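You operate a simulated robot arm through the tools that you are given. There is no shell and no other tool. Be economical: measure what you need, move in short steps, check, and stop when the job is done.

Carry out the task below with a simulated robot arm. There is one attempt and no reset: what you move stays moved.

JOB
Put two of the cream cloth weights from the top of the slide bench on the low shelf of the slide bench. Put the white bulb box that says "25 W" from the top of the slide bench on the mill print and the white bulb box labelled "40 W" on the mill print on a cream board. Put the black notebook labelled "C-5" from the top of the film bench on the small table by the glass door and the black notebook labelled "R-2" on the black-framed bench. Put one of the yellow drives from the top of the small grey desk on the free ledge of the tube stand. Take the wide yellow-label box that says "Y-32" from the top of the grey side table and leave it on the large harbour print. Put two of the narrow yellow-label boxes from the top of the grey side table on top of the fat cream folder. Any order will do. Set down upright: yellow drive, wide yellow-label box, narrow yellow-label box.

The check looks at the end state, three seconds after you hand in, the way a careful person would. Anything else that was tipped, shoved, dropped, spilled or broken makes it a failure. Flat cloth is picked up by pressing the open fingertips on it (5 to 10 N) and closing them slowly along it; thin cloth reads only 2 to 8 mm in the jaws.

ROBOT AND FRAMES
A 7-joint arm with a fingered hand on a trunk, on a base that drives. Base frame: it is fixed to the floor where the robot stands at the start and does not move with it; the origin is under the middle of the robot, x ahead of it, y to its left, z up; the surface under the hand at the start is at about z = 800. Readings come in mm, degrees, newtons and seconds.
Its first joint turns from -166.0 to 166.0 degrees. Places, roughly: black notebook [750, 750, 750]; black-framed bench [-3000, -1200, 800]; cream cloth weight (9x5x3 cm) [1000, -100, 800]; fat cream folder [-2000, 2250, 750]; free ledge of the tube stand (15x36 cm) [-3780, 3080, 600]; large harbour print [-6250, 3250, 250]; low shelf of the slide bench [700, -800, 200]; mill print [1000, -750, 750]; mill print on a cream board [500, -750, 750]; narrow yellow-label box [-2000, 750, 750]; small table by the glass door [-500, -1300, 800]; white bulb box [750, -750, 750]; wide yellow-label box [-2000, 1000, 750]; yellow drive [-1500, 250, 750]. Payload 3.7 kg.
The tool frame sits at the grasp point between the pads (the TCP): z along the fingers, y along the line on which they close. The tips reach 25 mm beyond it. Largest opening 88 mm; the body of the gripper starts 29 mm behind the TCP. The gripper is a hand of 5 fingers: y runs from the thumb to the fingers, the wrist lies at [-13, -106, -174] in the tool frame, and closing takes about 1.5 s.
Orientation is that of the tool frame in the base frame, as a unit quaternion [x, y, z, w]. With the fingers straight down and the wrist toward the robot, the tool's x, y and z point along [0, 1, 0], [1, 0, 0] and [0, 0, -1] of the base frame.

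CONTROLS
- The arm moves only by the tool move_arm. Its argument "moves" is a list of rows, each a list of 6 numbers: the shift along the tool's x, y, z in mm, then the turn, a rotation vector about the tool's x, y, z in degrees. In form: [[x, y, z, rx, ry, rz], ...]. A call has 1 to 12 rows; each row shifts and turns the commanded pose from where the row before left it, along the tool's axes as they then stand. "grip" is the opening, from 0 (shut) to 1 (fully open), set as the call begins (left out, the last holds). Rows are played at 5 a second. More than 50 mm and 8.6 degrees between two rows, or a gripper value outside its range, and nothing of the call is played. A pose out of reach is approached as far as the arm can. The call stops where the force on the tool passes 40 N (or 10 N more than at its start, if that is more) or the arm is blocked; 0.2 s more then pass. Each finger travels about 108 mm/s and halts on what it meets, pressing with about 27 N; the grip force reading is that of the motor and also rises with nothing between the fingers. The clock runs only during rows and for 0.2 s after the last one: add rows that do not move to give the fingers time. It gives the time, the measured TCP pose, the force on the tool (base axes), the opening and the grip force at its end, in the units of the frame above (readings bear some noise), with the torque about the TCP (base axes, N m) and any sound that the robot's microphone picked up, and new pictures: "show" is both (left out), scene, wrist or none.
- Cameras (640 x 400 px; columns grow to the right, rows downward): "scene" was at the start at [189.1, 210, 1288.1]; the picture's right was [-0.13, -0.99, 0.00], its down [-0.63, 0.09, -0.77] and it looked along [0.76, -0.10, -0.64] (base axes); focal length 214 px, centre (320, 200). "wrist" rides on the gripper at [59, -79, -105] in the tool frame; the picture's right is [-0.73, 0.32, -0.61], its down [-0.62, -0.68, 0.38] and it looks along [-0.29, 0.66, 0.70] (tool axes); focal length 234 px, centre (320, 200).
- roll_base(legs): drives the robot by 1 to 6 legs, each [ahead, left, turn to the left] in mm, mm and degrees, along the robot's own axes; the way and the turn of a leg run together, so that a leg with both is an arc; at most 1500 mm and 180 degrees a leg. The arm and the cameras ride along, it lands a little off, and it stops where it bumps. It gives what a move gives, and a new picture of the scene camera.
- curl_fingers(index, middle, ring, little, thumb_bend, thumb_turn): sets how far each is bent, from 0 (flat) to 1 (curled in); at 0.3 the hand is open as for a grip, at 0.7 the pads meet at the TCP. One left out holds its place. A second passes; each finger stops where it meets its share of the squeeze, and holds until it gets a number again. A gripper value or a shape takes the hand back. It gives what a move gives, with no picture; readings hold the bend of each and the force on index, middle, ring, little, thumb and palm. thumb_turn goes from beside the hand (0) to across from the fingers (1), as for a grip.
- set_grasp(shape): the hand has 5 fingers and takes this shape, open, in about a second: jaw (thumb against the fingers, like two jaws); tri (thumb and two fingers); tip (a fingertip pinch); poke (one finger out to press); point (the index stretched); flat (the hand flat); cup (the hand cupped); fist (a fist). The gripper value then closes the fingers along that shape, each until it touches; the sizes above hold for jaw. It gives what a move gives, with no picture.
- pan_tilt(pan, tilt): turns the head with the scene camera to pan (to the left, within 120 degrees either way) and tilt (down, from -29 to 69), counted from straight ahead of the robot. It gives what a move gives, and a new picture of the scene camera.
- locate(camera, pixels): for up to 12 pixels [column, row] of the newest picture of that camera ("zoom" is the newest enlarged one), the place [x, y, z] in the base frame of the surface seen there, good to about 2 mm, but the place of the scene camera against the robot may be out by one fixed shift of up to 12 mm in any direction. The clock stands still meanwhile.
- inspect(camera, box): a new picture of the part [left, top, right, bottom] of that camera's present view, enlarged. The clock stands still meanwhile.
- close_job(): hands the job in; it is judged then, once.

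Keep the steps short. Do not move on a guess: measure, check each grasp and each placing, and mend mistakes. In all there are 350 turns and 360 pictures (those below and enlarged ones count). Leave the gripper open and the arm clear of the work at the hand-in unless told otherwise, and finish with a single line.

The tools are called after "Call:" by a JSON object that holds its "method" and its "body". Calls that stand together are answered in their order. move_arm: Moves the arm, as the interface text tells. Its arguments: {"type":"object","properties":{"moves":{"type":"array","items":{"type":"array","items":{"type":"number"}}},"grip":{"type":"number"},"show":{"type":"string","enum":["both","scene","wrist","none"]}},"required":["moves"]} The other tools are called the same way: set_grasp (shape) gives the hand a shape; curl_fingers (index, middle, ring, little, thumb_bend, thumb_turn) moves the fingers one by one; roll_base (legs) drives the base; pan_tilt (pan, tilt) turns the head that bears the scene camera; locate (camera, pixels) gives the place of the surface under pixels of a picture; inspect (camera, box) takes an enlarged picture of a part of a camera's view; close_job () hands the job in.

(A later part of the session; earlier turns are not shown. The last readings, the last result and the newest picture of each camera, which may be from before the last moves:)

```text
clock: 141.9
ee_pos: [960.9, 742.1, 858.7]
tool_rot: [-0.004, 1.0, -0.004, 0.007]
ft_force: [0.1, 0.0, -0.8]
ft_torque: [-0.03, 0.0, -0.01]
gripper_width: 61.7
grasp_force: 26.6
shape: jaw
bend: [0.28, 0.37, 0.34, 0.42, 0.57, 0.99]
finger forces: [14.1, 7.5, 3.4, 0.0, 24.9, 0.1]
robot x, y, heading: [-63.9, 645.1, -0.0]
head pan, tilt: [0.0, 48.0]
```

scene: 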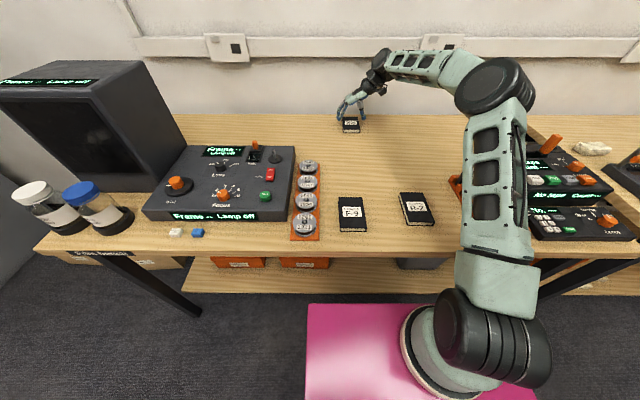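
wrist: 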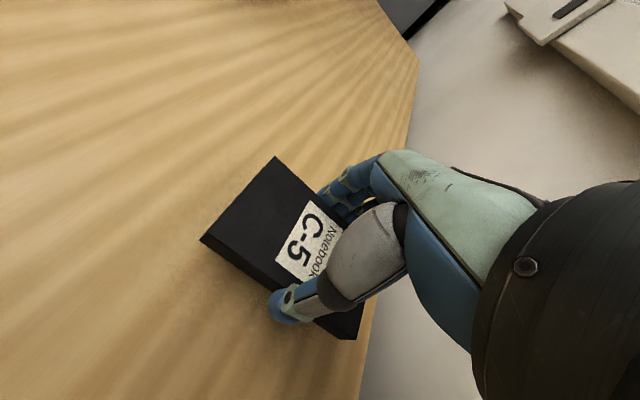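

C-5 held. Raise and retract, then drive to the small table: back off, turn right 90°.

Call:
{"method": "move_arm", "body": {"moves": [[0, 0, -45, 0, 0, 0], [0, 0, -45, 0, 0, 0], [0, 0, -45, 0, 0, 0], [40, 0, 0, 0, 0, 0], [40, 0, 0, 0, 0, 0], [40, 0, 0, 0, 0, 0], [40, 0, 0, 0, 0, 0], [40, 0, 0, 0, 0, 0], [0, 0, 0, 0, 0, 0]], "show": "none"}}

Call:
{"method": "roll_base", "body": {"legs": [[-480, 0, 0], [0, 0, -90]]}}

```text
clock: 143.9
ee_pos: [758.4, 741.9, 989.9]
tool_rot: [-0.005, 1.0, -0.004, 0.007]
ft_force: [-0.5, -0.9, -0.4]
ft_torque: [0.0, 0.0, 0.02]
gripper_width: 61.8
grasp_force: 27.3
shape: jaw
bend: [0.28, 0.37, 0.34, 0.42, 0.57, 0.99]
finger forces: [14.3, 7.3, 3.2, 0.1, 24.8, 0.0]
robot x, y, heading: [-61.3, 641.8, 0.3]
head pan, tilt: [0.0, 48.0]
```

```text
clock: 150.6
ee_pos: [-462.4, -179.4, 990.7]
tool_rot: [0.71, 0.704, -0.007, 0.002]
ft_force: [1.0, 0.5, -1.8]
ft_torque: [-0.02, 0.02, 0.03]
gripper_width: 61.6
grasp_force: 27.2
shape: jaw
bend: [0.28, 0.37, 0.34, 0.42, 0.57, 0.99]
finger forces: [14.3, 7.3, 3.4, 0.0, 24.8, 0.0]
robot x, y, heading: [-548.5, 640.2, -90.9]
head pan, tilt: [0.0, 48.0]
```

scene: 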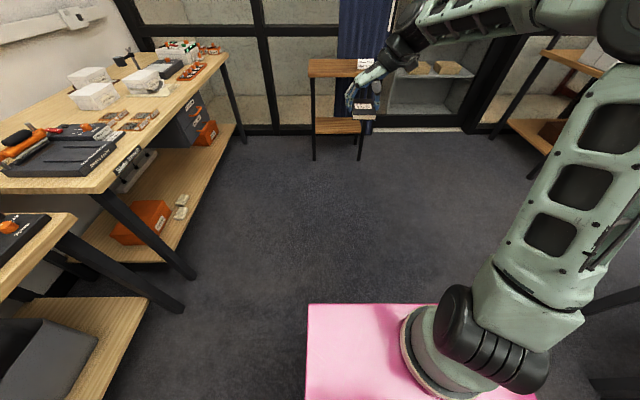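

Call:
{"method": "roll_base", "body": {"legs": [[1000, 0, 0.9]]}}

```text
clock: 155.8
ee_pos: [-465.2, -1180.0, 990.3]
tool_rot: [0.707, 0.707, -0.007, 0.003]
ft_force: [0.3, 0.2, -0.8]
ft_torque: [0.0, 0.0, 0.01]
gripper_width: 61.7
grasp_force: 27.3
shape: jaw
bend: [0.28, 0.37, 0.34, 0.42, 0.57, 0.99]
finger forces: [14.3, 7.3, 3.3, 0.0, 24.8, 0.0]
robot x, y, heading: [-558.5, -358.7, -90.4]
head pan, tilt: [0.0, 48.0]
```

scene: 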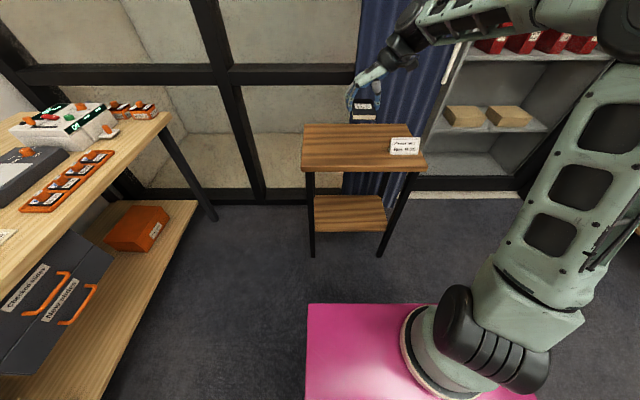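

Call:
{"method": "locate", "body": {"camera": "scene", "pixels": [[306, 127], [408, 126], [303, 168], [418, 168], [345, 148], [405, 146], [420, 165], [390, 152], [418, 138]]}}

```text
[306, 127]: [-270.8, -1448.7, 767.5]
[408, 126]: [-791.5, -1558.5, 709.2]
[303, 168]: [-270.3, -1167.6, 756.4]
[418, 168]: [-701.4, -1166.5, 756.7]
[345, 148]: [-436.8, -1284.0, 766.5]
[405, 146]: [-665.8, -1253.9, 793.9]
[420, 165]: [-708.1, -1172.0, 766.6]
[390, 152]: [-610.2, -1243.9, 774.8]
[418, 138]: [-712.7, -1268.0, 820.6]
```

Table top z≈766, free at (-430,-1300). Move over and lower to ~8 mm above.

Call:
{"method": "move_arm", "body": {"moves": [[-40, 12, 0, 0, 0, 0], [-40, 12, 0, 0, 0, 0], [-40, 12, 0, 0, 0, 0], [0, 0, 45, 0, 0, 0], [0, 0, 45, 0, 0, 0], [0, 0, 45, 0, 0, 0], [0, 0, 45, 0, 0, 0], [0, 0, 6, 0, 0, 0], [0, 0, 0, 0, 0, 0]]}}

```text
clock: 157.8
ee_pos: [-429.9, -1302.2, 807.8]
tool_rot: [0.707, 0.707, -0.007, 0.003]
ft_force: [-0.4, 0.2, -1.0]
ft_torque: [0.01, -0.02, -0.03]
gripper_width: 61.4
grasp_force: 27.1
shape: jaw
bend: [0.28, 0.37, 0.34, 0.42, 0.57, 0.99]
finger forces: [14.3, 7.3, 3.2, 0.0, 24.9, 0.1]
robot x, y, heading: [-562.4, -354.8, -90.4]
head pan, tilt: [0.0, 48.0]
```

scene: 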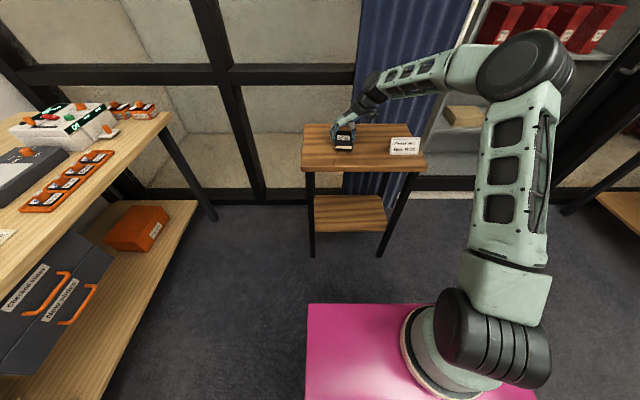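
wrist: 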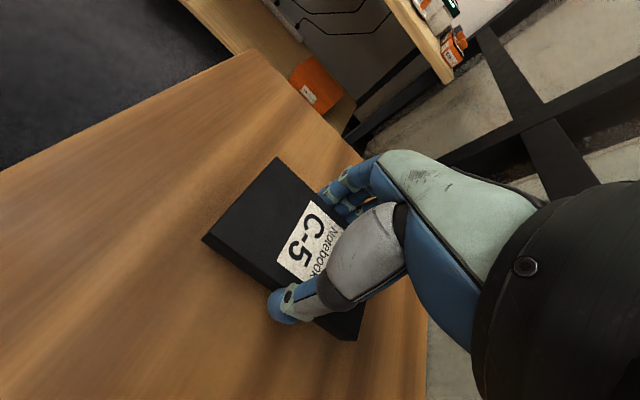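

Lower in small steps to contact.

Call:
{"method": "move_arm", "body": {"moves": [[0, 0, 5, 0, 0, 0], [0, 0, 4, 0, 0, 0], [0, 0, 3, 0, 0, 0], [0, 0, 2, 0, 0, 0], [0, 0, 0, 0, 0, 0]], "show": "none"}}

```text
clock: 159.0
ee_pos: [-431.7, -1302.5, 791.9]
tool_rot: [0.707, 0.707, -0.008, 0.002]
ft_force: [-0.2, -0.2, -0.9]
ft_torque: [0.01, 0.02, -0.01]
gripper_width: 61.4
grasp_force: 27.1
shape: jaw
bend: [0.28, 0.37, 0.34, 0.42, 0.57, 0.99]
finger forces: [14.2, 7.2, 3.3, 0.0, 24.9, 0.0]
robot x, y, heading: [-554.4, -358.4, -90.3]
head pan, tilt: [0.0, 48.0]
```

Call:
{"method": "move_arm", "body": {"moves": [[0, 0, 2, 0, 0, 0], [0, 0, 2, 0, 0, 0], [0, 0, 0, 0, 0, 0]], "show": "none"}}

```text
clock: 159.8
ee_pos: [-431.5, -1303.2, 788.5]
tool_rot: [0.707, 0.707, -0.007, 0.002]
ft_force: [0.5, -0.1, 2.0]
ft_torque: [-0.01, 0.01, -0.01]
gripper_width: 61.6
grasp_force: 27.2
shape: jaw
bend: [0.28, 0.37, 0.34, 0.42, 0.57, 0.99]
finger forces: [14.3, 7.3, 3.3, 0.1, 24.8, 0.0]
robot x, y, heading: [-558.2, -359.3, -90.4]
head pan, tilt: [0.0, 48.0]
```

Touching. Release and rise.

Call:
{"method": "move_arm", "body": {"moves": [[0, 0, 0, 0, 0, 0], [0, 0, 0, 0, 0, 0], [0, 0, 0, 0, 0, 0], [0, 0, 0, 0, 0, 0], [0, 0, -20, 0, 0, 0], [0, 0, -45, 0, 0, 0], [0, 0, -45, 0, 0, 0], [0, 0, -45, 0, 0, 0], [0, 0, -45, 0, 0, 0], [0, 0, 0, 0, 0, 0]], "grip": 1, "show": "wrist"}}

```text
clock: 162.0
ee_pos: [-431.0, -1298.1, 987.7]
tool_rot: [0.707, 0.707, -0.008, 0.002]
ft_force: [-0.4, -1.0, 0.0]
ft_torque: [-0.01, -0.03, 0.0]
gripper_width: 87.6
grasp_force: 0.0
shape: jaw
bend: [0.3, 0.3, 0.3, 0.3, 0.3, 0.98]
finger forces: [0.0, 0.0, 0.0, 0.1, 0.1, 0.0]
robot x, y, heading: [-559.1, -359.5, -90.5]
head pan, tilt: [0.0, 48.0]
```

wrist: 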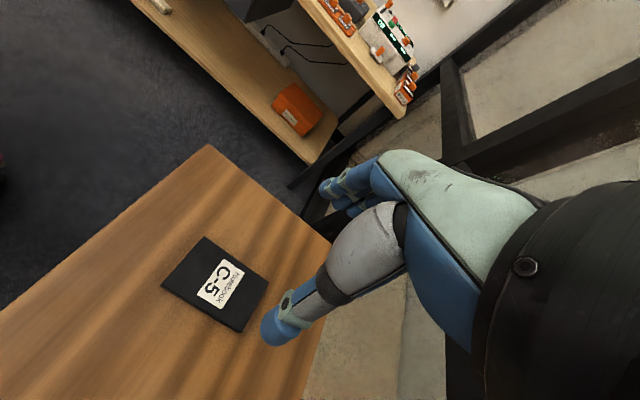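

C-5 placed. Return for R-2.

Call:
{"method": "move_arm", "body": {"moves": [[45, 0, 0, 0, 0, 0], [45, 0, 0, 0, 0, 0], [45, 0, 0, 0, 0, 0], [0, 0, 0, 0, 0, 0]], "show": "none"}}

Call:
{"method": "roll_base", "body": {"legs": [[-980, 0, 0], [0, 0, 90.4], [330, 0, 0]]}}

```text
clock: 163.0
ee_pos: [-432.0, -1163.9, 984.4]
tool_rot: [0.707, 0.707, -0.007, 0.002]
ft_force: [-1.2, -0.6, 0.3]
ft_torque: [0.03, 0.0, -0.02]
gripper_width: 87.6
grasp_force: 0.1
shape: jaw
bend: [0.3, 0.3, 0.3, 0.3, 0.3, 0.98]
finger forces: [0.1, 0.0, 0.0, 0.1, 0.1, 0.1]
robot x, y, heading: [-557.9, -357.3, -90.3]
head pan, tilt: [0.0, 48.0]
```

```text
clock: 173.8
ee_pos: [573.5, 799.3, 984.2]
tool_rot: [-0.028, 1.0, -0.003, 0.008]
ft_force: [-0.7, -0.4, 0.0]
ft_torque: [0.01, 0.01, 0.0]
gripper_width: 87.5
grasp_force: 0.1
shape: jaw
bend: [0.3, 0.3, 0.3, 0.3, 0.3, 0.98]
finger forces: [0.0, 0.0, 0.0, 0.0, 0.0, 0.1]
robot x, y, heading: [-220.0, 622.6, 3.3]
head pan, tilt: [0.0, 48.0]
```

scene: 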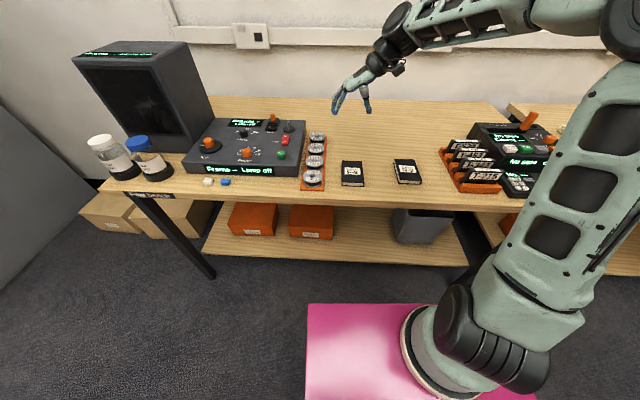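

Call:
{"method": "locate", "body": {"camera": "scene", "pixels": [[395, 160], [415, 160], [421, 183], [399, 183], [343, 162], [364, 183]]}}

Call:
{"method": "move_arm", "body": {"moves": [[20, -43, 0, 0, 0, 0], [10, -46, 0, 0, 0, 0], [10, -46, 0, 0, 0, 0], [10, -46, 0, 0, 0, 0], [10, -46, 0, 0, 0, 0], [10, -46, 0, 0, 0, 0], [0, 0, 0, 0, 0, 0]], "show": "wrist"}}

```text
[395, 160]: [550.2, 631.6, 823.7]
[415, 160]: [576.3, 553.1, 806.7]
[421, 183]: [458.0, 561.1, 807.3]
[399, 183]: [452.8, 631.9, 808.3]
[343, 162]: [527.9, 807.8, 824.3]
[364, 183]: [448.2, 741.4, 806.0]
```

```text
clock: 175.4
ee_pos: [523.6, 521.6, 987.8]
tool_rot: [-0.029, 1.0, -0.003, 0.007]
ft_force: [-0.7, 0.4, 0.8]
ft_torque: [0.01, 0.01, 0.02]
gripper_width: 87.7
grasp_force: 0.0
shape: jaw
bend: [0.3, 0.3, 0.3, 0.3, 0.3, 0.98]
finger forces: [0.1, 0.0, 0.0, 0.0, 0.2, 0.0]
robot x, y, heading: [-224.2, 626.4, 2.8]
head pan, tilt: [0.0, 48.0]
```

wrist: 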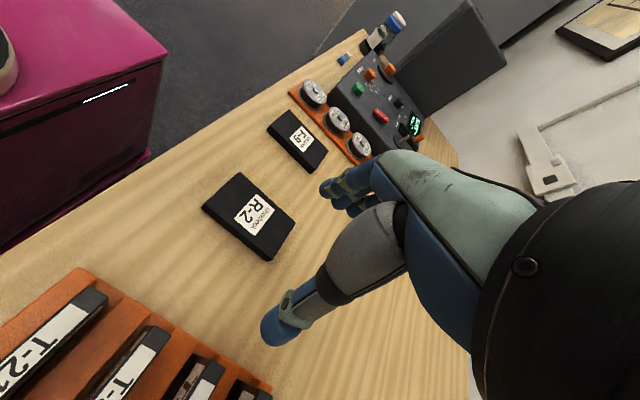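

Call:
{"method": "locate", "body": {"camera": "wrist", "pixels": [[240, 175], [293, 223], [270, 257], [205, 208], [250, 215], [268, 250], [210, 205]]}}

```text
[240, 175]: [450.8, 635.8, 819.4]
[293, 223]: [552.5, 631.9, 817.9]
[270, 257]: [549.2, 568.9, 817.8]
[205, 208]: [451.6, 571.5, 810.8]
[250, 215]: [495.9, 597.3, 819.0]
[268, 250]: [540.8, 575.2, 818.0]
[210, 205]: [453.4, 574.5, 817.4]
```

R-2 centre (501,602). Align and lower.

Call:
{"method": "move_arm", "body": {"moves": [[0, 0, 0, 0, 0, 5], [10, 40, 0, 0, 0, 0], [10, 40, 0, 0, 0, 0], [0, 0, 45, 0, 0, 0], [0, 0, 45, 0, 0, 0], [0, 0, 45, 0, 0, 0], [0, 0, 0, 0, 0, 0]], "show": "wrist"}}

```text
clock: 177.0
ee_pos: [505.6, 603.7, 851.0]
tool_rot: [0.014, 1.0, -0.004, 0.006]
ft_force: [-0.8, 0.4, 0.3]
ft_torque: [0.0, 0.02, -0.01]
gripper_width: 87.9
grasp_force: 0.1
shape: jaw
bend: [0.3, 0.3, 0.3, 0.3, 0.3, 0.98]
finger forces: [0.0, 0.0, 0.0, 0.0, 0.1, 0.1]
robot x, y, heading: [-225.5, 626.7, 3.2]
head pan, tilt: [0.0, 48.0]
```

wrist: 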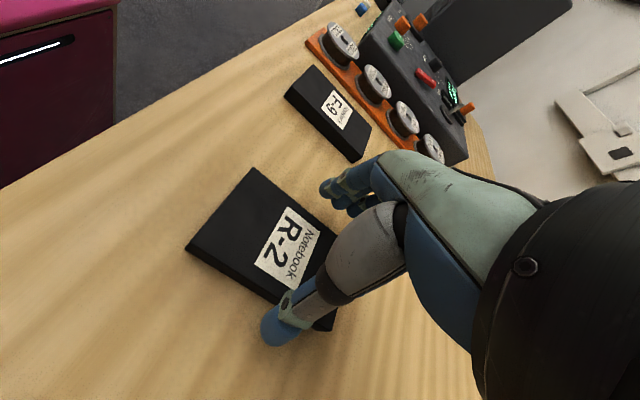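

Call:
{"method": "move_arm", "body": {"moves": [[2, -1, 10, 0, 0, 0], [0, 0, 7, 0, 0, 0], [0, 0, 3, 0, 0, 0], [0, 0, 0, 0, 0, 0]], "show": "none"}}

Call:
{"method": "move_arm", "body": {"moves": [[0, 0, 1, 0, 0, 0], [0, 0, 0, 0, 0, 0], [0, 0, 0, 0, 0, 0], [0, 0, 0, 0, 0, 0], [0, 0, 0, 0, 0, 0], [0, 0, 0, 0, 0, 0], [0, 0, -10, 0, 0, 0], [0, 0, -30, 0, 0, 0], [0, 0, -45, 0, 0, 0], [0, 0, -45, 0, 0, 0], [0, 0, 0, 0, 0, 0]], "grip": 0, "show": "wrist"}}

```text
clock: 178.0
ee_pos: [502.3, 601.1, 830.4]
tool_rot: [0.015, 1.0, -0.003, 0.007]
ft_force: [-0.4, 0.2, 0.3]
ft_torque: [-0.01, 0.03, 0.0]
gripper_width: 87.7
grasp_force: 0.0
shape: jaw
bend: [0.3, 0.3, 0.3, 0.3, 0.3, 0.98]
finger forces: [0.0, 0.0, 0.0, 0.1, 0.1, 0.1]
robot x, y, heading: [-222.0, 625.3, 2.8]
head pan, tilt: [0.0, 48.0]
```

```text
clock: 180.4
ee_pos: [500.3, 599.8, 959.2]
tool_rot: [0.016, 1.0, -0.003, 0.007]
ft_force: [-0.8, 0.0, -1.4]
ft_torque: [0.02, 0.0, -0.02]
gripper_width: 62.2
grasp_force: 27.0
shape: jaw
bend: [0.28, 0.38, 0.34, 0.42, 0.56, 0.99]
finger forces: [14.1, 7.2, 3.2, 0.0, 24.4, 0.1]
robot x, y, heading: [-221.8, 628.4, 2.8]
head pan, tilt: [0.0, 48.0]
```

wrist: 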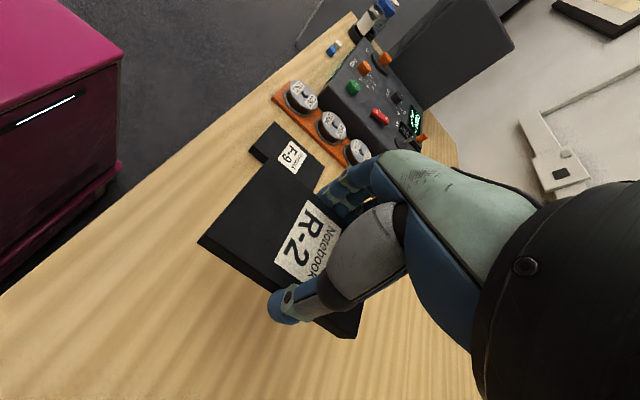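

R-2 held. Look behind before driving: raise a bit, pan left 120 after backing off.

Call:
{"method": "move_arm", "body": {"moves": [[20, 0, -45, 0, 0, 0], [20, 0, -45, 0, 0, 0], [0, 0, 0, 0, 0, 0]], "show": "none"}}

Call:
{"method": "roll_base", "body": {"legs": [[-350, 0, 0], [0, 0, -90]]}}

Call:
{"method": "pan_tilt", "body": {"pan": -85, "tilt": 25}}

```text
clock: 181.2
ee_pos: [458.3, 602.0, 1049.2]
tool_rot: [0.015, 1.0, -0.004, 0.007]
ft_force: [0.4, -0.2, -0.9]
ft_torque: [0.0, -0.01, -0.02]
gripper_width: 62.1
grasp_force: 26.9
shape: jaw
bend: [0.28, 0.38, 0.34, 0.42, 0.56, 0.99]
finger forces: [14.2, 7.2, 3.2, 0.1, 24.5, 0.0]
robot x, y, heading: [-221.4, 626.0, 3.0]
head pan, tilt: [0.0, 48.0]
```

```text
clock: 187.3
ee_pos: [-616.4, -73.0, 1049.5]
tool_rot: [0.727, 0.687, -0.008, 0.002]
ft_force: [-0.3, 0.1, -0.1]
ft_torque: [0.01, 0.03, 0.0]
gripper_width: 62.1
grasp_force: 27.0
shape: jaw
bend: [0.28, 0.38, 0.34, 0.42, 0.56, 0.99]
finger forces: [14.2, 7.3, 3.2, 0.0, 24.5, 0.1]
robot x, y, heading: [-575.4, 612.2, -88.5]
head pan, tilt: [0.0, 48.0]
```

scene: 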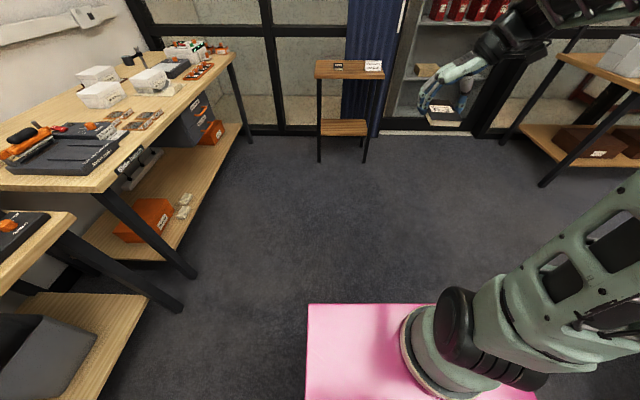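

```text
clock: 188.9
ee_pos: [-616.5, -72.5, 1048.4]
tool_rot: [0.727, 0.687, -0.008, 0.002]
ft_force: [-0.3, -0.1, -0.5]
ft_torque: [0.01, -0.01, 0.01]
gripper_width: 62.0
grasp_force: 27.0
shape: jaw
bend: [0.28, 0.38, 0.34, 0.42, 0.56, 0.99]
finger forces: [14.3, 7.2, 3.2, 0.1, 24.6, 0.1]
robot x, y, heading: [-574.5, 608.8, -88.4]
head pan, tilt: [-85.0, 25.0]
```

scene: 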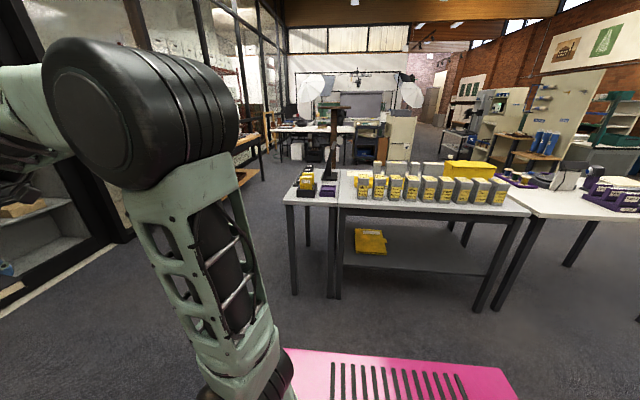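

Call:
{"method": "locate", "body": {"camera": "scene", "pixels": [[288, 203], [345, 208], [530, 215], [300, 180], [465, 195], [255, 140], [252, 165], [500, 195], [330, 190], [545, 215], [370, 245]]}}

Call:
{"method": "pan_tilt", "body": {"pan": -45, "tilt": 25}}

```text
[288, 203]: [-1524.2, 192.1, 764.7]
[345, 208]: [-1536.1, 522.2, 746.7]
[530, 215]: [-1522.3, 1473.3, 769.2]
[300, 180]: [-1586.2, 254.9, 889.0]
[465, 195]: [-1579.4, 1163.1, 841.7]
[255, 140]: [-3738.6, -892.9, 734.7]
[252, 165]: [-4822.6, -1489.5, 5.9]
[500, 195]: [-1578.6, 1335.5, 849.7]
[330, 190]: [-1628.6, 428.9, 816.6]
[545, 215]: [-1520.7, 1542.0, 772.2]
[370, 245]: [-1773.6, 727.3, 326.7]
```

```text
clock: 190.0
ee_pos: [-616.7, -72.5, 1048.7]
tool_rot: [0.726, 0.687, -0.007, 0.002]
ft_force: [-0.3, 0.0, -1.7]
ft_torque: [0.01, 0.0, 0.01]
gripper_width: 62.3
grasp_force: 27.0
shape: jaw
bend: [0.28, 0.38, 0.34, 0.42, 0.56, 0.99]
finger forces: [14.2, 7.2, 3.2, 0.0, 24.6, 0.0]
robot x, y, heading: [-571.4, 611.2, -88.5]
head pan, tilt: [-45.0, 25.0]
```

scene: 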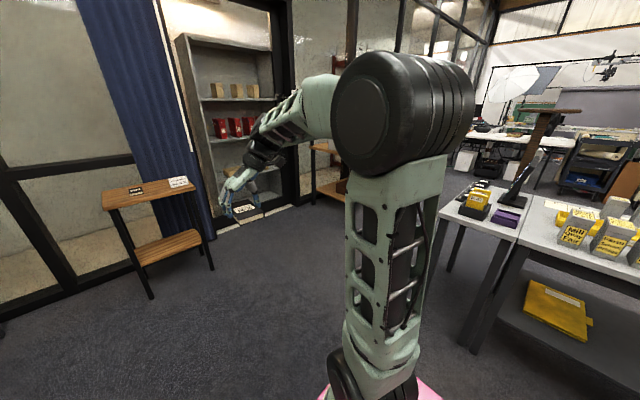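

Drive forward (−y) ~800 and strafe right, then look at the black-framed bench.

Call:
{"method": "roll_base", "body": {"legs": [[800, 0, -1.5], [0, -900, 0]]}}

Call:
{"method": "pan_tilt", "body": {"pan": -30, "tilt": 30}}

```text
clock: 197.9
ee_pos: [-1417.6, -874.7, 1049.7]
tool_rot: [0.763, 0.647, -0.007, 0.002]
ft_force: [0.3, 0.0, -1.5]
ft_torque: [0.0, 0.0, 0.0]
gripper_width: 62.0
grasp_force: 26.6
shape: jaw
bend: [0.28, 0.38, 0.34, 0.42, 0.56, 0.99]
finger forces: [14.4, 7.2, 3.4, 0.1, 24.8, 0.0]
robot x, y, heading: [-1302.4, -200.9, -94.6]
head pan, tilt: [-45.0, 25.0]
stopped in leg 2: the robot was blocked; the commanded pose is now the measured one
```

scene: 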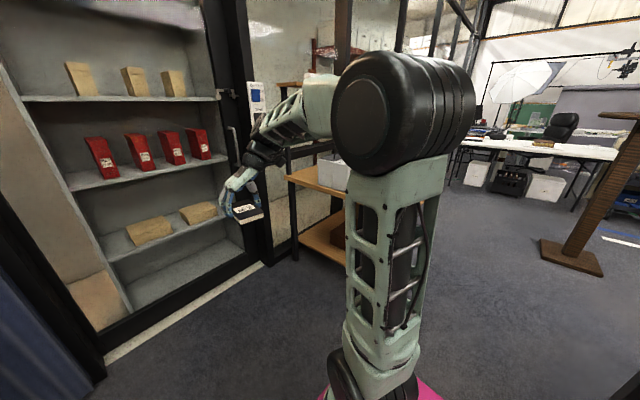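

```text
clock: 198.7
ee_pos: [-1416.4, -874.2, 1048.9]
tool_rot: [0.763, 0.647, -0.008, 0.003]
ft_force: [-0.5, 0.2, 0.2]
ft_torque: [0.0, 0.0, 0.01]
gripper_width: 62.3
grasp_force: 26.9
shape: jaw
bend: [0.28, 0.38, 0.34, 0.42, 0.56, 0.99]
finger forces: [14.2, 7.1, 3.3, 0.0, 24.7, 0.0]
robot x, y, heading: [-1300.7, -201.7, -94.5]
head pan, tilt: [-30.0, 30.0]
```

scene: 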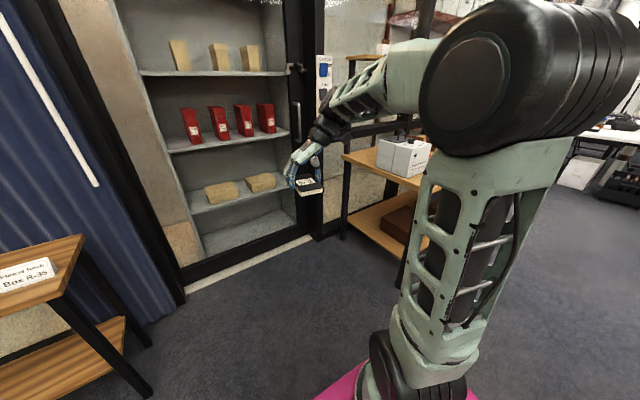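

The rear corner touched the grey desk corner. Ease away: left 60, forward 150, and check the desk.

Call:
{"method": "roll_base", "body": {"legs": [[0, 60, 0], [150, 0, 4.5]]}}

Call:
{"method": "pan_tilt", "body": {"pan": -115, "tilt": 25}}

```text
clock: 200.7
ee_pos: [-1311.1, -1038.8, 1049.7]
tool_rot: [0.737, 0.676, -0.009, 0.003]
ft_force: [0.0, 0.1, -1.9]
ft_torque: [-0.01, 0.0, -0.03]
gripper_width: 62.1
grasp_force: 26.9
shape: jaw
bend: [0.28, 0.38, 0.34, 0.42, 0.56, 0.99]
finger forces: [14.4, 7.2, 3.1, 0.0, 24.7, 0.0]
robot x, y, heading: [-1247.0, -358.0, -90.1]
head pan, tilt: [-30.0, 30.0]
```

scene: 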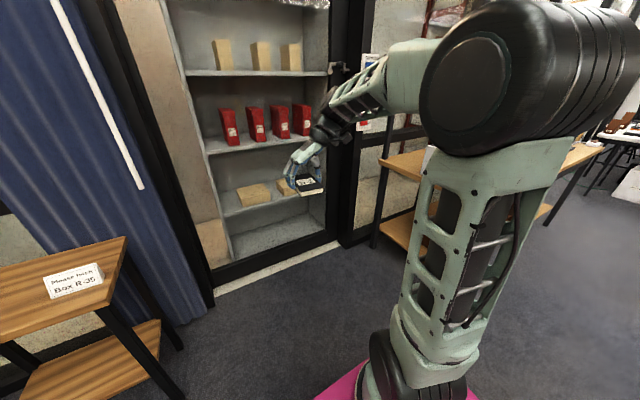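

```text
clock: 202.2
ee_pos: [-1311.1, -1037.5, 1049.3]
tool_rot: [0.737, 0.676, -0.008, 0.003]
ft_force: [-0.1, 0.4, -1.4]
ft_torque: [-0.01, 0.01, -0.01]
gripper_width: 62.1
grasp_force: 26.9
shape: jaw
bend: [0.28, 0.38, 0.34, 0.42, 0.56, 0.99]
finger forces: [14.4, 7.2, 3.3, 0.1, 24.7, 0.1]
robot x, y, heading: [-1249.6, -358.8, -90.0]
head pan, tilt: [-115.0, 25.0]
```

scene: 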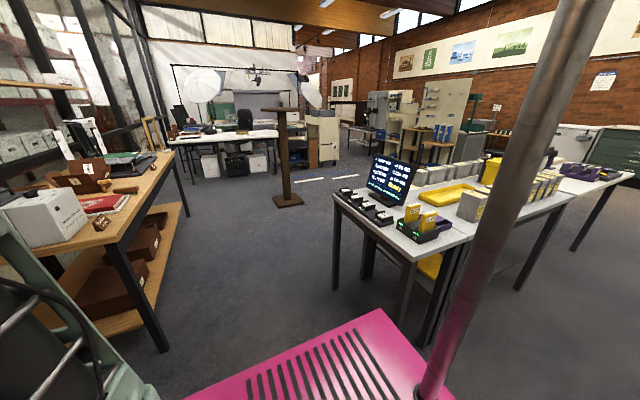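

Call:
{"method": "locate", "body": {"camera": "scene", "pixels": [[335, 197], [413, 262], [410, 255], [185, 165], [103, 245], [130, 215], [100, 225], [45, 215], [160, 155], [280, 195], [105, 205]]}}

Call:
{"method": "inspect", "body": {"camera": "scene", "box": [0, 100, 200, 260]}}

Call:
{"method": "inspect", "body": {"camera": "scene", "box": [320, 140, 480, 260]}}

```text
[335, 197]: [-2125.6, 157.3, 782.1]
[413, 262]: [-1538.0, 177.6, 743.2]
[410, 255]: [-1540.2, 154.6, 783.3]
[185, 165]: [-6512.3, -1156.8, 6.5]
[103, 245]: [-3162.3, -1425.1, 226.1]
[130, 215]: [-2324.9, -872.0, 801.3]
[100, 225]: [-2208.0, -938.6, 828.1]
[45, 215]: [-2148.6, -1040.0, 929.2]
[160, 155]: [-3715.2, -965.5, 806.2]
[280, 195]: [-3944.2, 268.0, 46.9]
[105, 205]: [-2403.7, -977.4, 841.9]
```

```text
2.50 times, centred on (100, 180) of scene
```

zoom: 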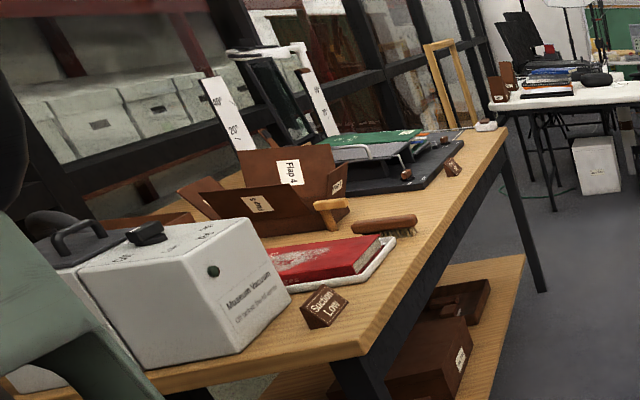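

```text
3.33 times, centred on (400, 200) of scene
```

zoom: 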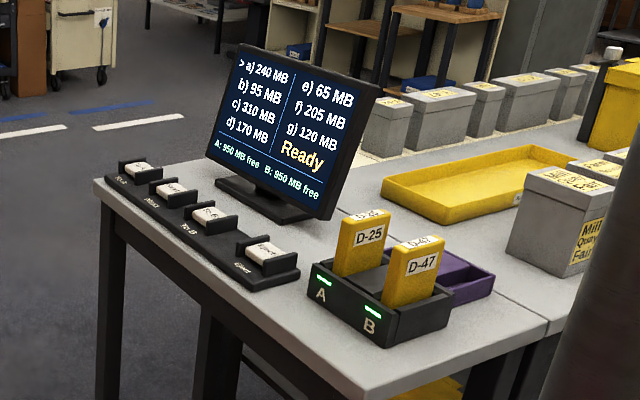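

Desk looks undisturbed. The black-framed bench front edge is y≈-880…-965. Retract the arm and strafe right along it.

Call:
{"method": "move_arm", "body": {"moves": [[45, 0, -10, 0, 0, 0], [45, 0, -10, 0, 0, 0], [45, 0, -10, 0, 0, 0], [45, 0, -10, 0, 0, 0], [0, 0, 0, 0, 0, 0]], "show": "none"}}

Call:
{"method": "roll_base", "body": {"legs": [[0, -1000, 0]]}}

Call:
{"method": "pan_tilt", "body": {"pan": 0, "tilt": 40}}

```text
clock: 203.4
ee_pos: [-1297.5, -856.9, 1088.2]
tool_rot: [0.737, 0.676, -0.007, 0.002]
ft_force: [0.1, -0.1, -1.3]
ft_torque: [0.0, -0.01, 0.02]
gripper_width: 62.0
grasp_force: 27.0
shape: jaw
bend: [0.28, 0.38, 0.35, 0.42, 0.56, 0.99]
finger forces: [14.3, 6.9, 3.2, 0.0, 24.4, 0.0]
robot x, y, heading: [-1246.9, -359.0, -90.1]
head pan, tilt: [-115.0, 25.0]
```

```text
clock: 208.7
ee_pos: [-2298.9, -872.8, 1088.2]
tool_rot: [0.727, 0.686, -0.007, 0.003]
ft_force: [0.1, -0.4, -1.0]
ft_torque: [-0.01, 0.01, -0.02]
gripper_width: 62.0
grasp_force: 27.5
shape: jaw
bend: [0.28, 0.38, 0.35, 0.42, 0.56, 0.99]
finger forces: [14.2, 7.0, 3.2, 0.0, 24.5, 0.1]
robot x, y, heading: [-2263.3, -367.7, -88.7]
head pan, tilt: [-115.0, 25.0]
```

scene: 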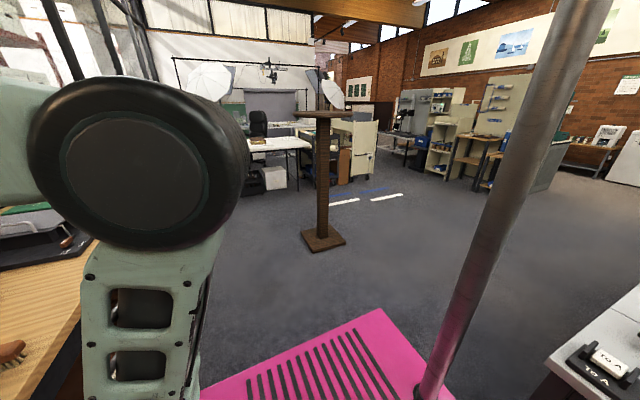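

```text
clock: 210.6
ee_pos: [-2299.1, -872.2, 1089.0]
tool_rot: [0.728, 0.686, -0.008, 0.003]
ft_force: [-0.7, 0.7, -1.7]
ft_torque: [0.02, 0.0, 0.02]
gripper_width: 62.4
grasp_force: 26.7
shape: jaw
bend: [0.28, 0.38, 0.35, 0.42, 0.56, 0.99]
finger forces: [14.3, 7.0, 3.3, 0.1, 24.5, 0.0]
robot x, y, heading: [-2262.4, -371.1, -88.5]
head pan, tilt: [0.0, 40.0]
```

scene: 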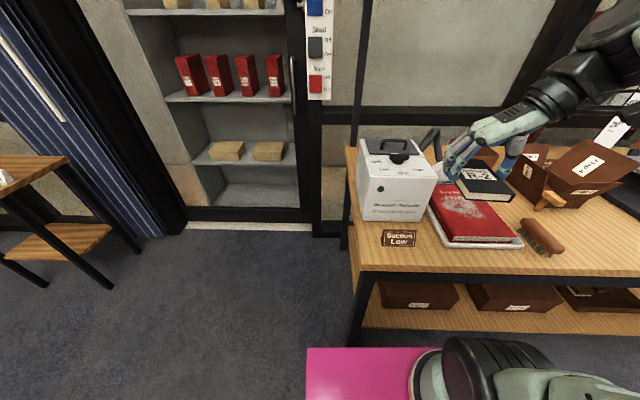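

Call:
{"method": "roll_base", "body": {"legs": [[-60, -550, -1.3]]}}

```text
clock: 213.8
ee_pos: [-2862.1, -817.8, 1089.3]
tool_rot: [0.734, 0.679, -0.009, 0.003]
ft_force: [-0.2, 0.2, -1.5]
ft_torque: [-0.02, 0.01, -0.01]
gripper_width: 62.1
grasp_force: 26.7
shape: jaw
bend: [0.28, 0.38, 0.35, 0.42, 0.56, 0.99]
finger forces: [14.4, 7.0, 3.3, 0.0, 24.5, 0.0]
robot x, y, heading: [-2818.4, -317.0, -89.7]
head pan, tilt: [0.0, 40.0]
```

scene: 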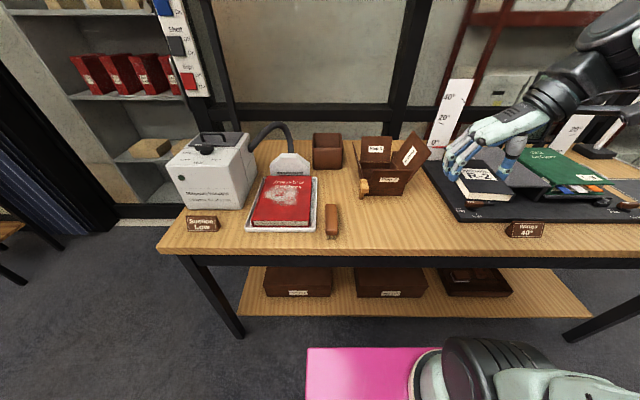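

Call:
{"method": "locate", "body": {"camera": "scene", "pixels": [[400, 220], [350, 245], [440, 245], [340, 220], [440, 205], [380, 198], [450, 217], [470, 225], [410, 190], [338, 205], [400, 245]]}}

```text
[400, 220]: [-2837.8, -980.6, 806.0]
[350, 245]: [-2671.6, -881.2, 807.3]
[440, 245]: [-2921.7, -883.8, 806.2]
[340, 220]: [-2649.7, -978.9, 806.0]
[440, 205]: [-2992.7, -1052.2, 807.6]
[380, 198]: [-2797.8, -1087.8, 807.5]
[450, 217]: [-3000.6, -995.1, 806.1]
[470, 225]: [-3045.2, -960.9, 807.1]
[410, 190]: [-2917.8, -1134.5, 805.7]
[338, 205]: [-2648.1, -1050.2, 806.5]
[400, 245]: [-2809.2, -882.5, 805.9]
```

Place at (-2840,-985), bench z≈806. Move over and lower to ~10 mm above.

Call:
{"method": "move_arm", "body": {"moves": [[-41, 8.7, 0, 0, 0, 0], [-41, 8.7, 0, 0, 0, 0], [-41, 8.7, 0, 0, 0, 0], [-41, 8.7, 0, 0, 0, 0], [0, 0, 45, 0, 0, 0], [0, 0, 45, 0, 0, 0], [0, 0, 45, 0, 0, 0], [0, 0, 45, 0, 0, 0], [0, 0, 45, 0, 0, 0], [0, 0, 21, 0, 0, 0], [0, 0, 0, 0, 0, 0]]}}

```text
clock: 216.2
ee_pos: [-2839.8, -989.4, 846.1]
tool_rot: [0.734, 0.679, -0.008, 0.003]
ft_force: [-0.1, -0.3, -0.7]
ft_torque: [0.03, -0.02, -0.01]
gripper_width: 62.0
grasp_force: 26.8
shape: jaw
bend: [0.28, 0.38, 0.35, 0.42, 0.56, 0.99]
finger forces: [14.4, 7.0, 3.0, 0.1, 24.6, 0.0]
robot x, y, heading: [-2818.0, -315.3, -89.8]
head pan, tilt: [0.0, 40.0]
```

scene: 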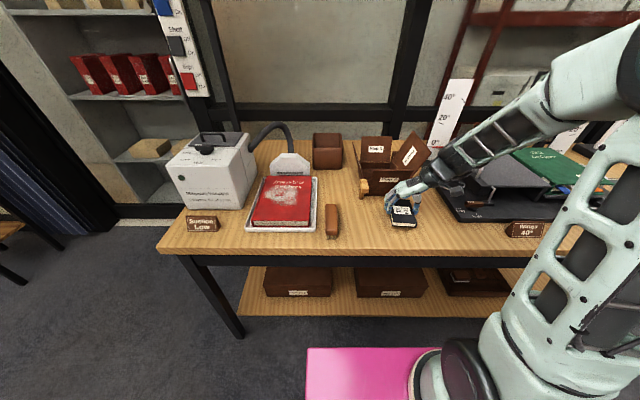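
wrist: 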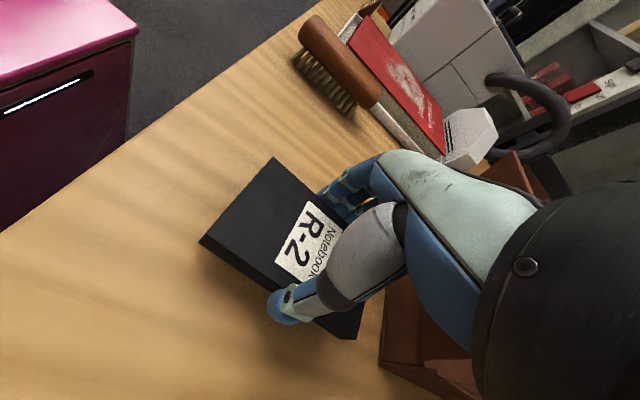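

Call:
{"method": "move_arm", "body": {"moves": [[0, 0, 6, 0, 0, 0], [0, 0, 4, 0, 0, 0], [0, 0, 2, 0, 0, 0], [0, 0, 2, 0, 0, 0], [0, 0, 0, 0, 0, 0]], "show": "none"}}

```text
clock: 217.4
ee_pos: [-2843.5, -990.7, 830.9]
tool_rot: [0.733, 0.68, -0.008, 0.002]
ft_force: [0.3, 0.1, -0.4]
ft_torque: [-0.03, 0.02, 0.02]
gripper_width: 62.2
grasp_force: 27.1
shape: jaw
bend: [0.28, 0.38, 0.35, 0.42, 0.56, 0.99]
finger forces: [14.4, 7.0, 3.1, 0.0, 24.7, 0.1]
robot x, y, heading: [-2821.6, -316.2, -89.7]
head pan, tilt: [0.0, 40.0]
```

Call:
{"method": "move_arm", "body": {"moves": [[0, 0, 1.5, 0, 0, 0], [0, 0, 1.5, 0, 0, 0], [0, 0, 0, 0, 0, 0]], "show": "none"}}

```text
clock: 218.2
ee_pos: [-2841.9, -988.4, 828.5]
tool_rot: [0.734, 0.68, -0.008, 0.003]
ft_force: [0.8, 0.9, 8.1]
ft_torque: [-0.01, -0.02, -0.02]
gripper_width: 61.7
grasp_force: 27.0
shape: jaw
bend: [0.28, 0.38, 0.34, 0.42, 0.56, 0.99]
finger forces: [14.6, 7.4, 3.3, 0.0, 24.8, 0.1]
robot x, y, heading: [-2819.6, -315.6, -89.6]
head pan, tilt: [0.0, 40.0]
```

Contact. Release and rise.

Call:
{"method": "move_arm", "body": {"moves": [[0, 0, 0, 0, 0, 0], [0, 0, 0, 0, 0, 0], [0, 0, 0, 0, 0, 0], [0, 0, 0, 0, 0, 0], [0, 0, -20, 0, 0, 0], [0, 0, -45, 0, 0, 0], [0, 0, -45, 0, 0, 0], [0, 0, -45, 0, 0, 0], [0, 0, -45, 0, 0, 0], [30, 0, -30, 0, 0, 0], [45, 0, 0, 0, 0, 0], [45, 0, 0, 0, 0, 0]], "grip": 1, "show": "scene"}}

```text
clock: 220.8
ee_pos: [-2830.8, -866.1, 1053.8]
tool_rot: [0.733, 0.68, -0.007, 0.002]
ft_force: [0.3, 0.0, 0.7]
ft_torque: [-0.02, 0.01, 0.05]
gripper_width: 87.3
grasp_force: 0.1
shape: jaw
bend: [0.3, 0.3, 0.3, 0.3, 0.3, 0.98]
finger forces: [0.0, 0.0, 0.0, 0.1, 0.0, 0.0]
robot x, y, heading: [-2820.2, -313.7, -89.8]
head pan, tilt: [0.0, 40.0]
```

scene: 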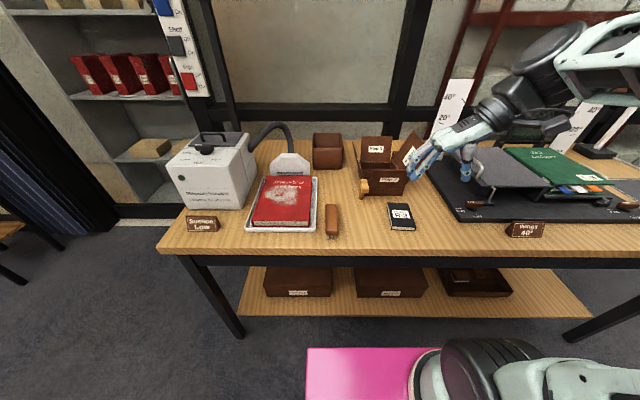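

R-2 placed. Drive to the +x side of the small grey desk: turn left 90, forward 1820, turn 180.

Call:
{"method": "roll_base", "body": {"legs": [[50, 0, 0], [0, 0, 90], [1500, 0, 0], [330, 0, 0], [0, 0, 179]]}}

```text
clock: 241.7
ee_pos: [-1538.4, -318.6, 1053.4]
tool_rot: [0.999, -0.042, -0.008, -0.004]
ft_force: [-0.5, 0.8, 0.0]
ft_torque: [0.02, -0.02, 0.0]
gripper_width: 87.8
grasp_force: 0.0
shape: jaw
bend: [0.3, 0.3, 0.3, 0.3, 0.3, 0.98]
finger forces: [0.0, 0.0, 0.0, 0.0, 0.0, 0.1]
robot x, y, heading: [-989.1, -333.8, 179.9]
head pan, tilt: [0.0, 40.0]
```

scene: 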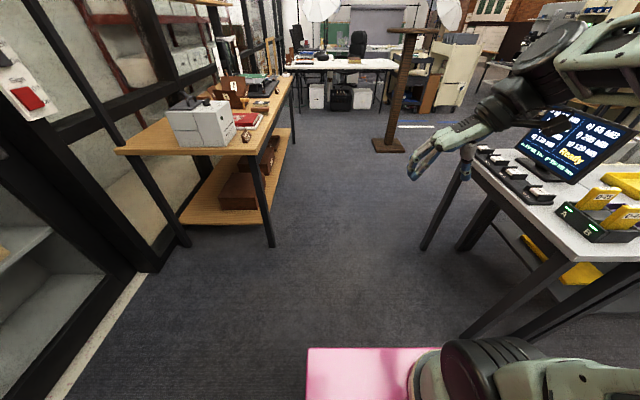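

Strafe right with slight back-off so the hand stays off the desk.

Call:
{"method": "roll_base", "body": {"legs": [[-60, -620, 0]]}}

Call:
{"method": "pan_tilt", "body": {"pan": 0, "tilt": 45}}

```text
clock: 245.3
ee_pos: [-1479.2, 305.1, 1053.4]
tool_rot: [0.999, -0.04, -0.008, -0.004]
ft_force: [-0.2, 0.1, -0.1]
ft_torque: [0.0, 0.06, 0.01]
gripper_width: 87.6
grasp_force: 0.1
shape: jaw
bend: [0.3, 0.3, 0.3, 0.3, 0.3, 0.98]
finger forces: [0.0, 0.0, 0.0, 0.0, 0.1, 0.0]
robot x, y, heading: [-934.5, 287.3, -179.7]
head pan, tilt: [0.0, 40.0]
```

scene: 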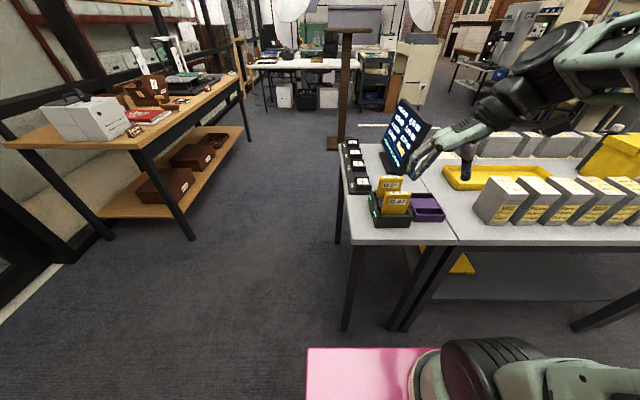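

```text
clock: 245.9
ee_pos: [-1478.8, 305.0, 1054.7]
tool_rot: [0.999, -0.04, -0.007, -0.003]
ft_force: [0.5, 0.1, 0.0]
ft_torque: [0.01, -0.01, 0.02]
gripper_width: 87.6
grasp_force: 0.0
shape: jaw
bend: [0.3, 0.3, 0.3, 0.3, 0.3, 0.98]
finger forces: [0.0, 0.0, 0.1, 0.0, 0.0, 0.1]
robot x, y, heading: [-930.5, 290.4, -180.1]
head pan, tilt: [0.0, 45.0]
```

scene: 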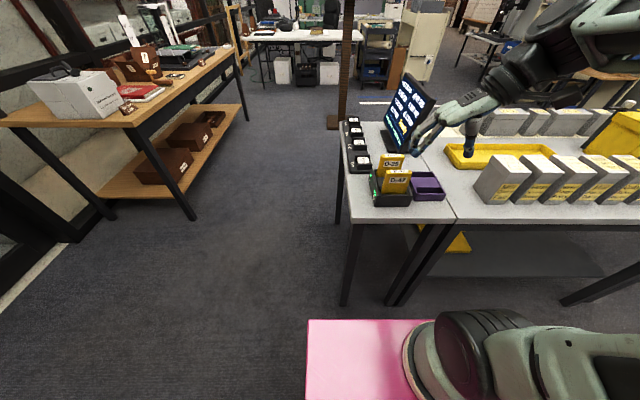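

Call:
{"method": "inspect", "body": {"camera": "scene", "box": [340, 140, 460, 215]}}

Call:
{"method": "locate", "body": {"camera": "scene", "pixels": [[380, 163], [402, 163], [385, 180], [410, 180], [395, 187], [374, 198], [410, 200], [391, 165], [397, 172], [384, 157], [402, 157]]}}

```text
5.33 times, centred on (400, 178) of scene
```

zoom: 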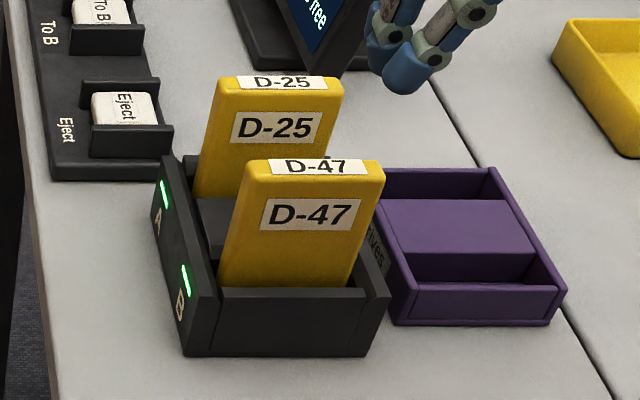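

```text
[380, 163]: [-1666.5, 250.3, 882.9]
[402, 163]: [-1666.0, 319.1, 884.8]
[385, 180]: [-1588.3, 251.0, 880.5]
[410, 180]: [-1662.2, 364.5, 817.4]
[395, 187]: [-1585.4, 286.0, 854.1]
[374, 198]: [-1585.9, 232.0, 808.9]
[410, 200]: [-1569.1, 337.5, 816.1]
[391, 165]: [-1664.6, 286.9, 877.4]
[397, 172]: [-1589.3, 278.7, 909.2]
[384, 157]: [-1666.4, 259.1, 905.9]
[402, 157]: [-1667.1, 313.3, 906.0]
```

D-47: front face x≈-1587, y≈249–319, top z≈909, ~20 mm thick. Yaw the hand so it closes along x (wrist toward robot).

Call:
{"method": "move_arm", "body": {"moves": [[0, 0, 0, 0, 0, 7.77], [0, 0, 0, 0, 0, 7.77], [0, 0, 0, 0, 0, 7.77], [0, 0, 0, 0, 0, 7.77], [0, 0, 0, 0, 0, 7.77], [0, 0, 0, 0, 0, 7.77], [0, 0, 0, 0, 0, 7.77], [0, 0, 0, 0, 0, 7.77], [0, 0, 0, 0, 0, 7.77], [0, 0, 0, 0, 0, 7.77], [0, 0, 0, 0, 0, 7.77], [0, 0, 0, 0, 0, 0]], "show": "wrist"}}

```text
clock: 248.5
ee_pos: [-1478.4, 305.7, 1053.3]
tool_rot: [-0.706, 0.708, 0.008, -0.001]
ft_force: [0.1, 0.7, 0.1]
ft_torque: [-0.01, 0.01, 0.03]
gripper_width: 87.7
grasp_force: 0.0
shape: jaw
bend: [0.3, 0.3, 0.3, 0.3, 0.3, 0.98]
finger forces: [0.0, 0.1, 0.0, 0.0, 0.0, 0.0]
robot x, y, heading: [-931.0, 293.3, -179.8]
head pan, tilt: [0.0, 45.0]
```

wrist: 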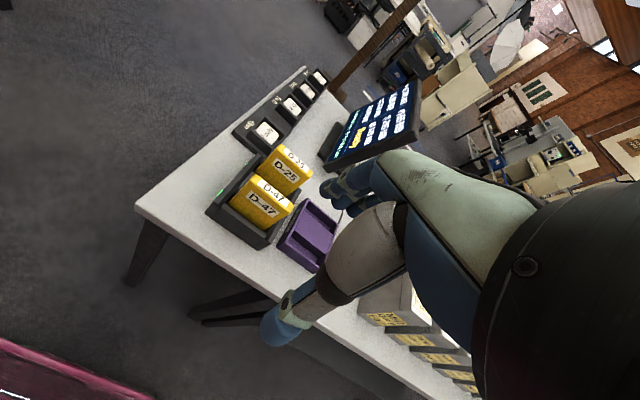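

Call:
{"method": "inspect", "body": {"camera": "wrist", "box": [200, 130, 330, 250]}}

```text
3.33 times, centred on (265, 190) of wrist
```

zoom: 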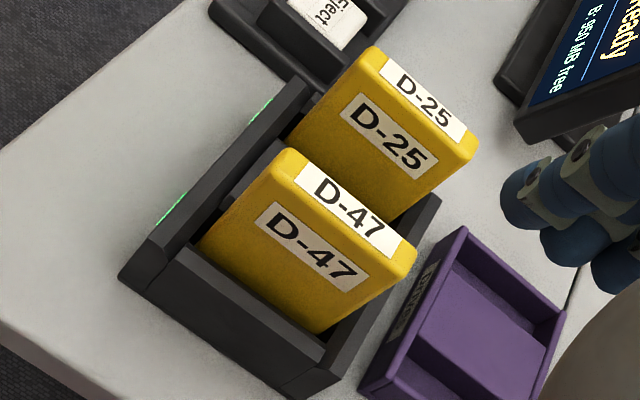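

Call:
{"method": "locate", "body": {"camera": "zoom", "pixels": [[290, 152], [278, 178], [413, 252], [393, 277], [345, 215], [300, 250], [205, 245], [372, 52], [310, 320], [355, 320], [30, 250], [415, 95]]}}

```text
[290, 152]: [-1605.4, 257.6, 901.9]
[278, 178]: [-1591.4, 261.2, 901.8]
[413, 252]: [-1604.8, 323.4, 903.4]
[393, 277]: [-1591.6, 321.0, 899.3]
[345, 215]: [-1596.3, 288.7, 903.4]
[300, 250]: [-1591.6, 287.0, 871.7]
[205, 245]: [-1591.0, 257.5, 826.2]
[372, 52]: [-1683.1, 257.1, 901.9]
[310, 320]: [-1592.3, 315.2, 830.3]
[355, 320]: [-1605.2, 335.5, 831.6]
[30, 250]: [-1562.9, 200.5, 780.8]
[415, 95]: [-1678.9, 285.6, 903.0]
```

D-47 centre (-1599,290), top 903. Move over it and lower to z≈935.

Call:
{"method": "move_arm", "body": {"moves": [[5, 40, 0, 0, 0, 0], [5, 40, 0, 0, 0, 0], [6, 41, 0, 0, 0, 0], [0, 0, 45, 0, 0, 0], [0, 0, 45, 0, 0, 0], [0, 0, 28, 0, 0, 0], [0, 0, 0, 0, 0, 0]], "grip": 0.75}}

```text
clock: 250.1
ee_pos: [-1601.3, 291.0, 937.5]
tool_rot: [-0.706, 0.708, 0.008, -0.002]
ft_force: [-0.6, -0.3, -0.6]
ft_torque: [0.0, 0.0, -0.02]
gripper_width: 65.9
grasp_force: 0.0
shape: jaw
bend: [0.27, 0.35, 0.32, 0.34, 0.54, 0.99]
finger forces: [0.0, 0.0, 0.1, 0.1, 0.0, 0.0]
robot x, y, heading: [-932.4, 295.3, -180.0]
head pan, tilt: [0.0, 45.0]
```

scene: 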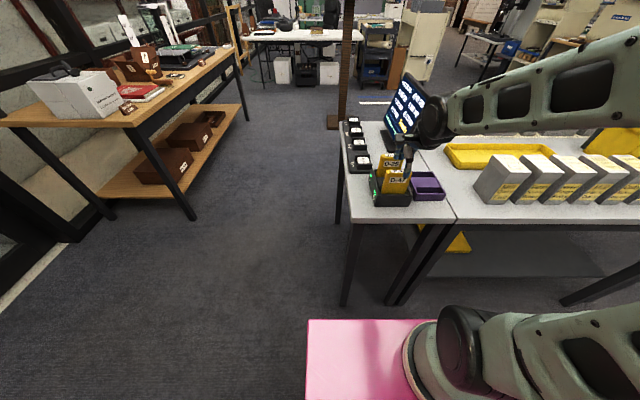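
wrist: 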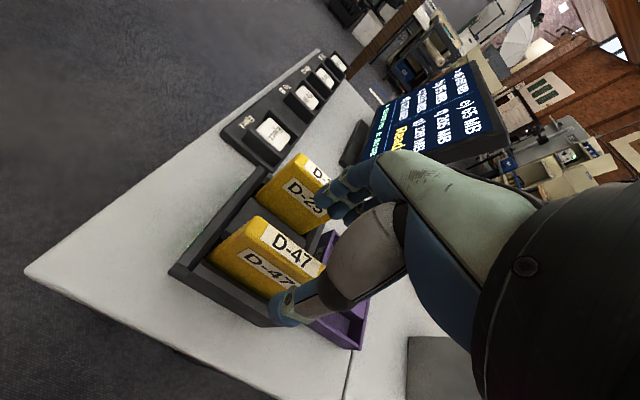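

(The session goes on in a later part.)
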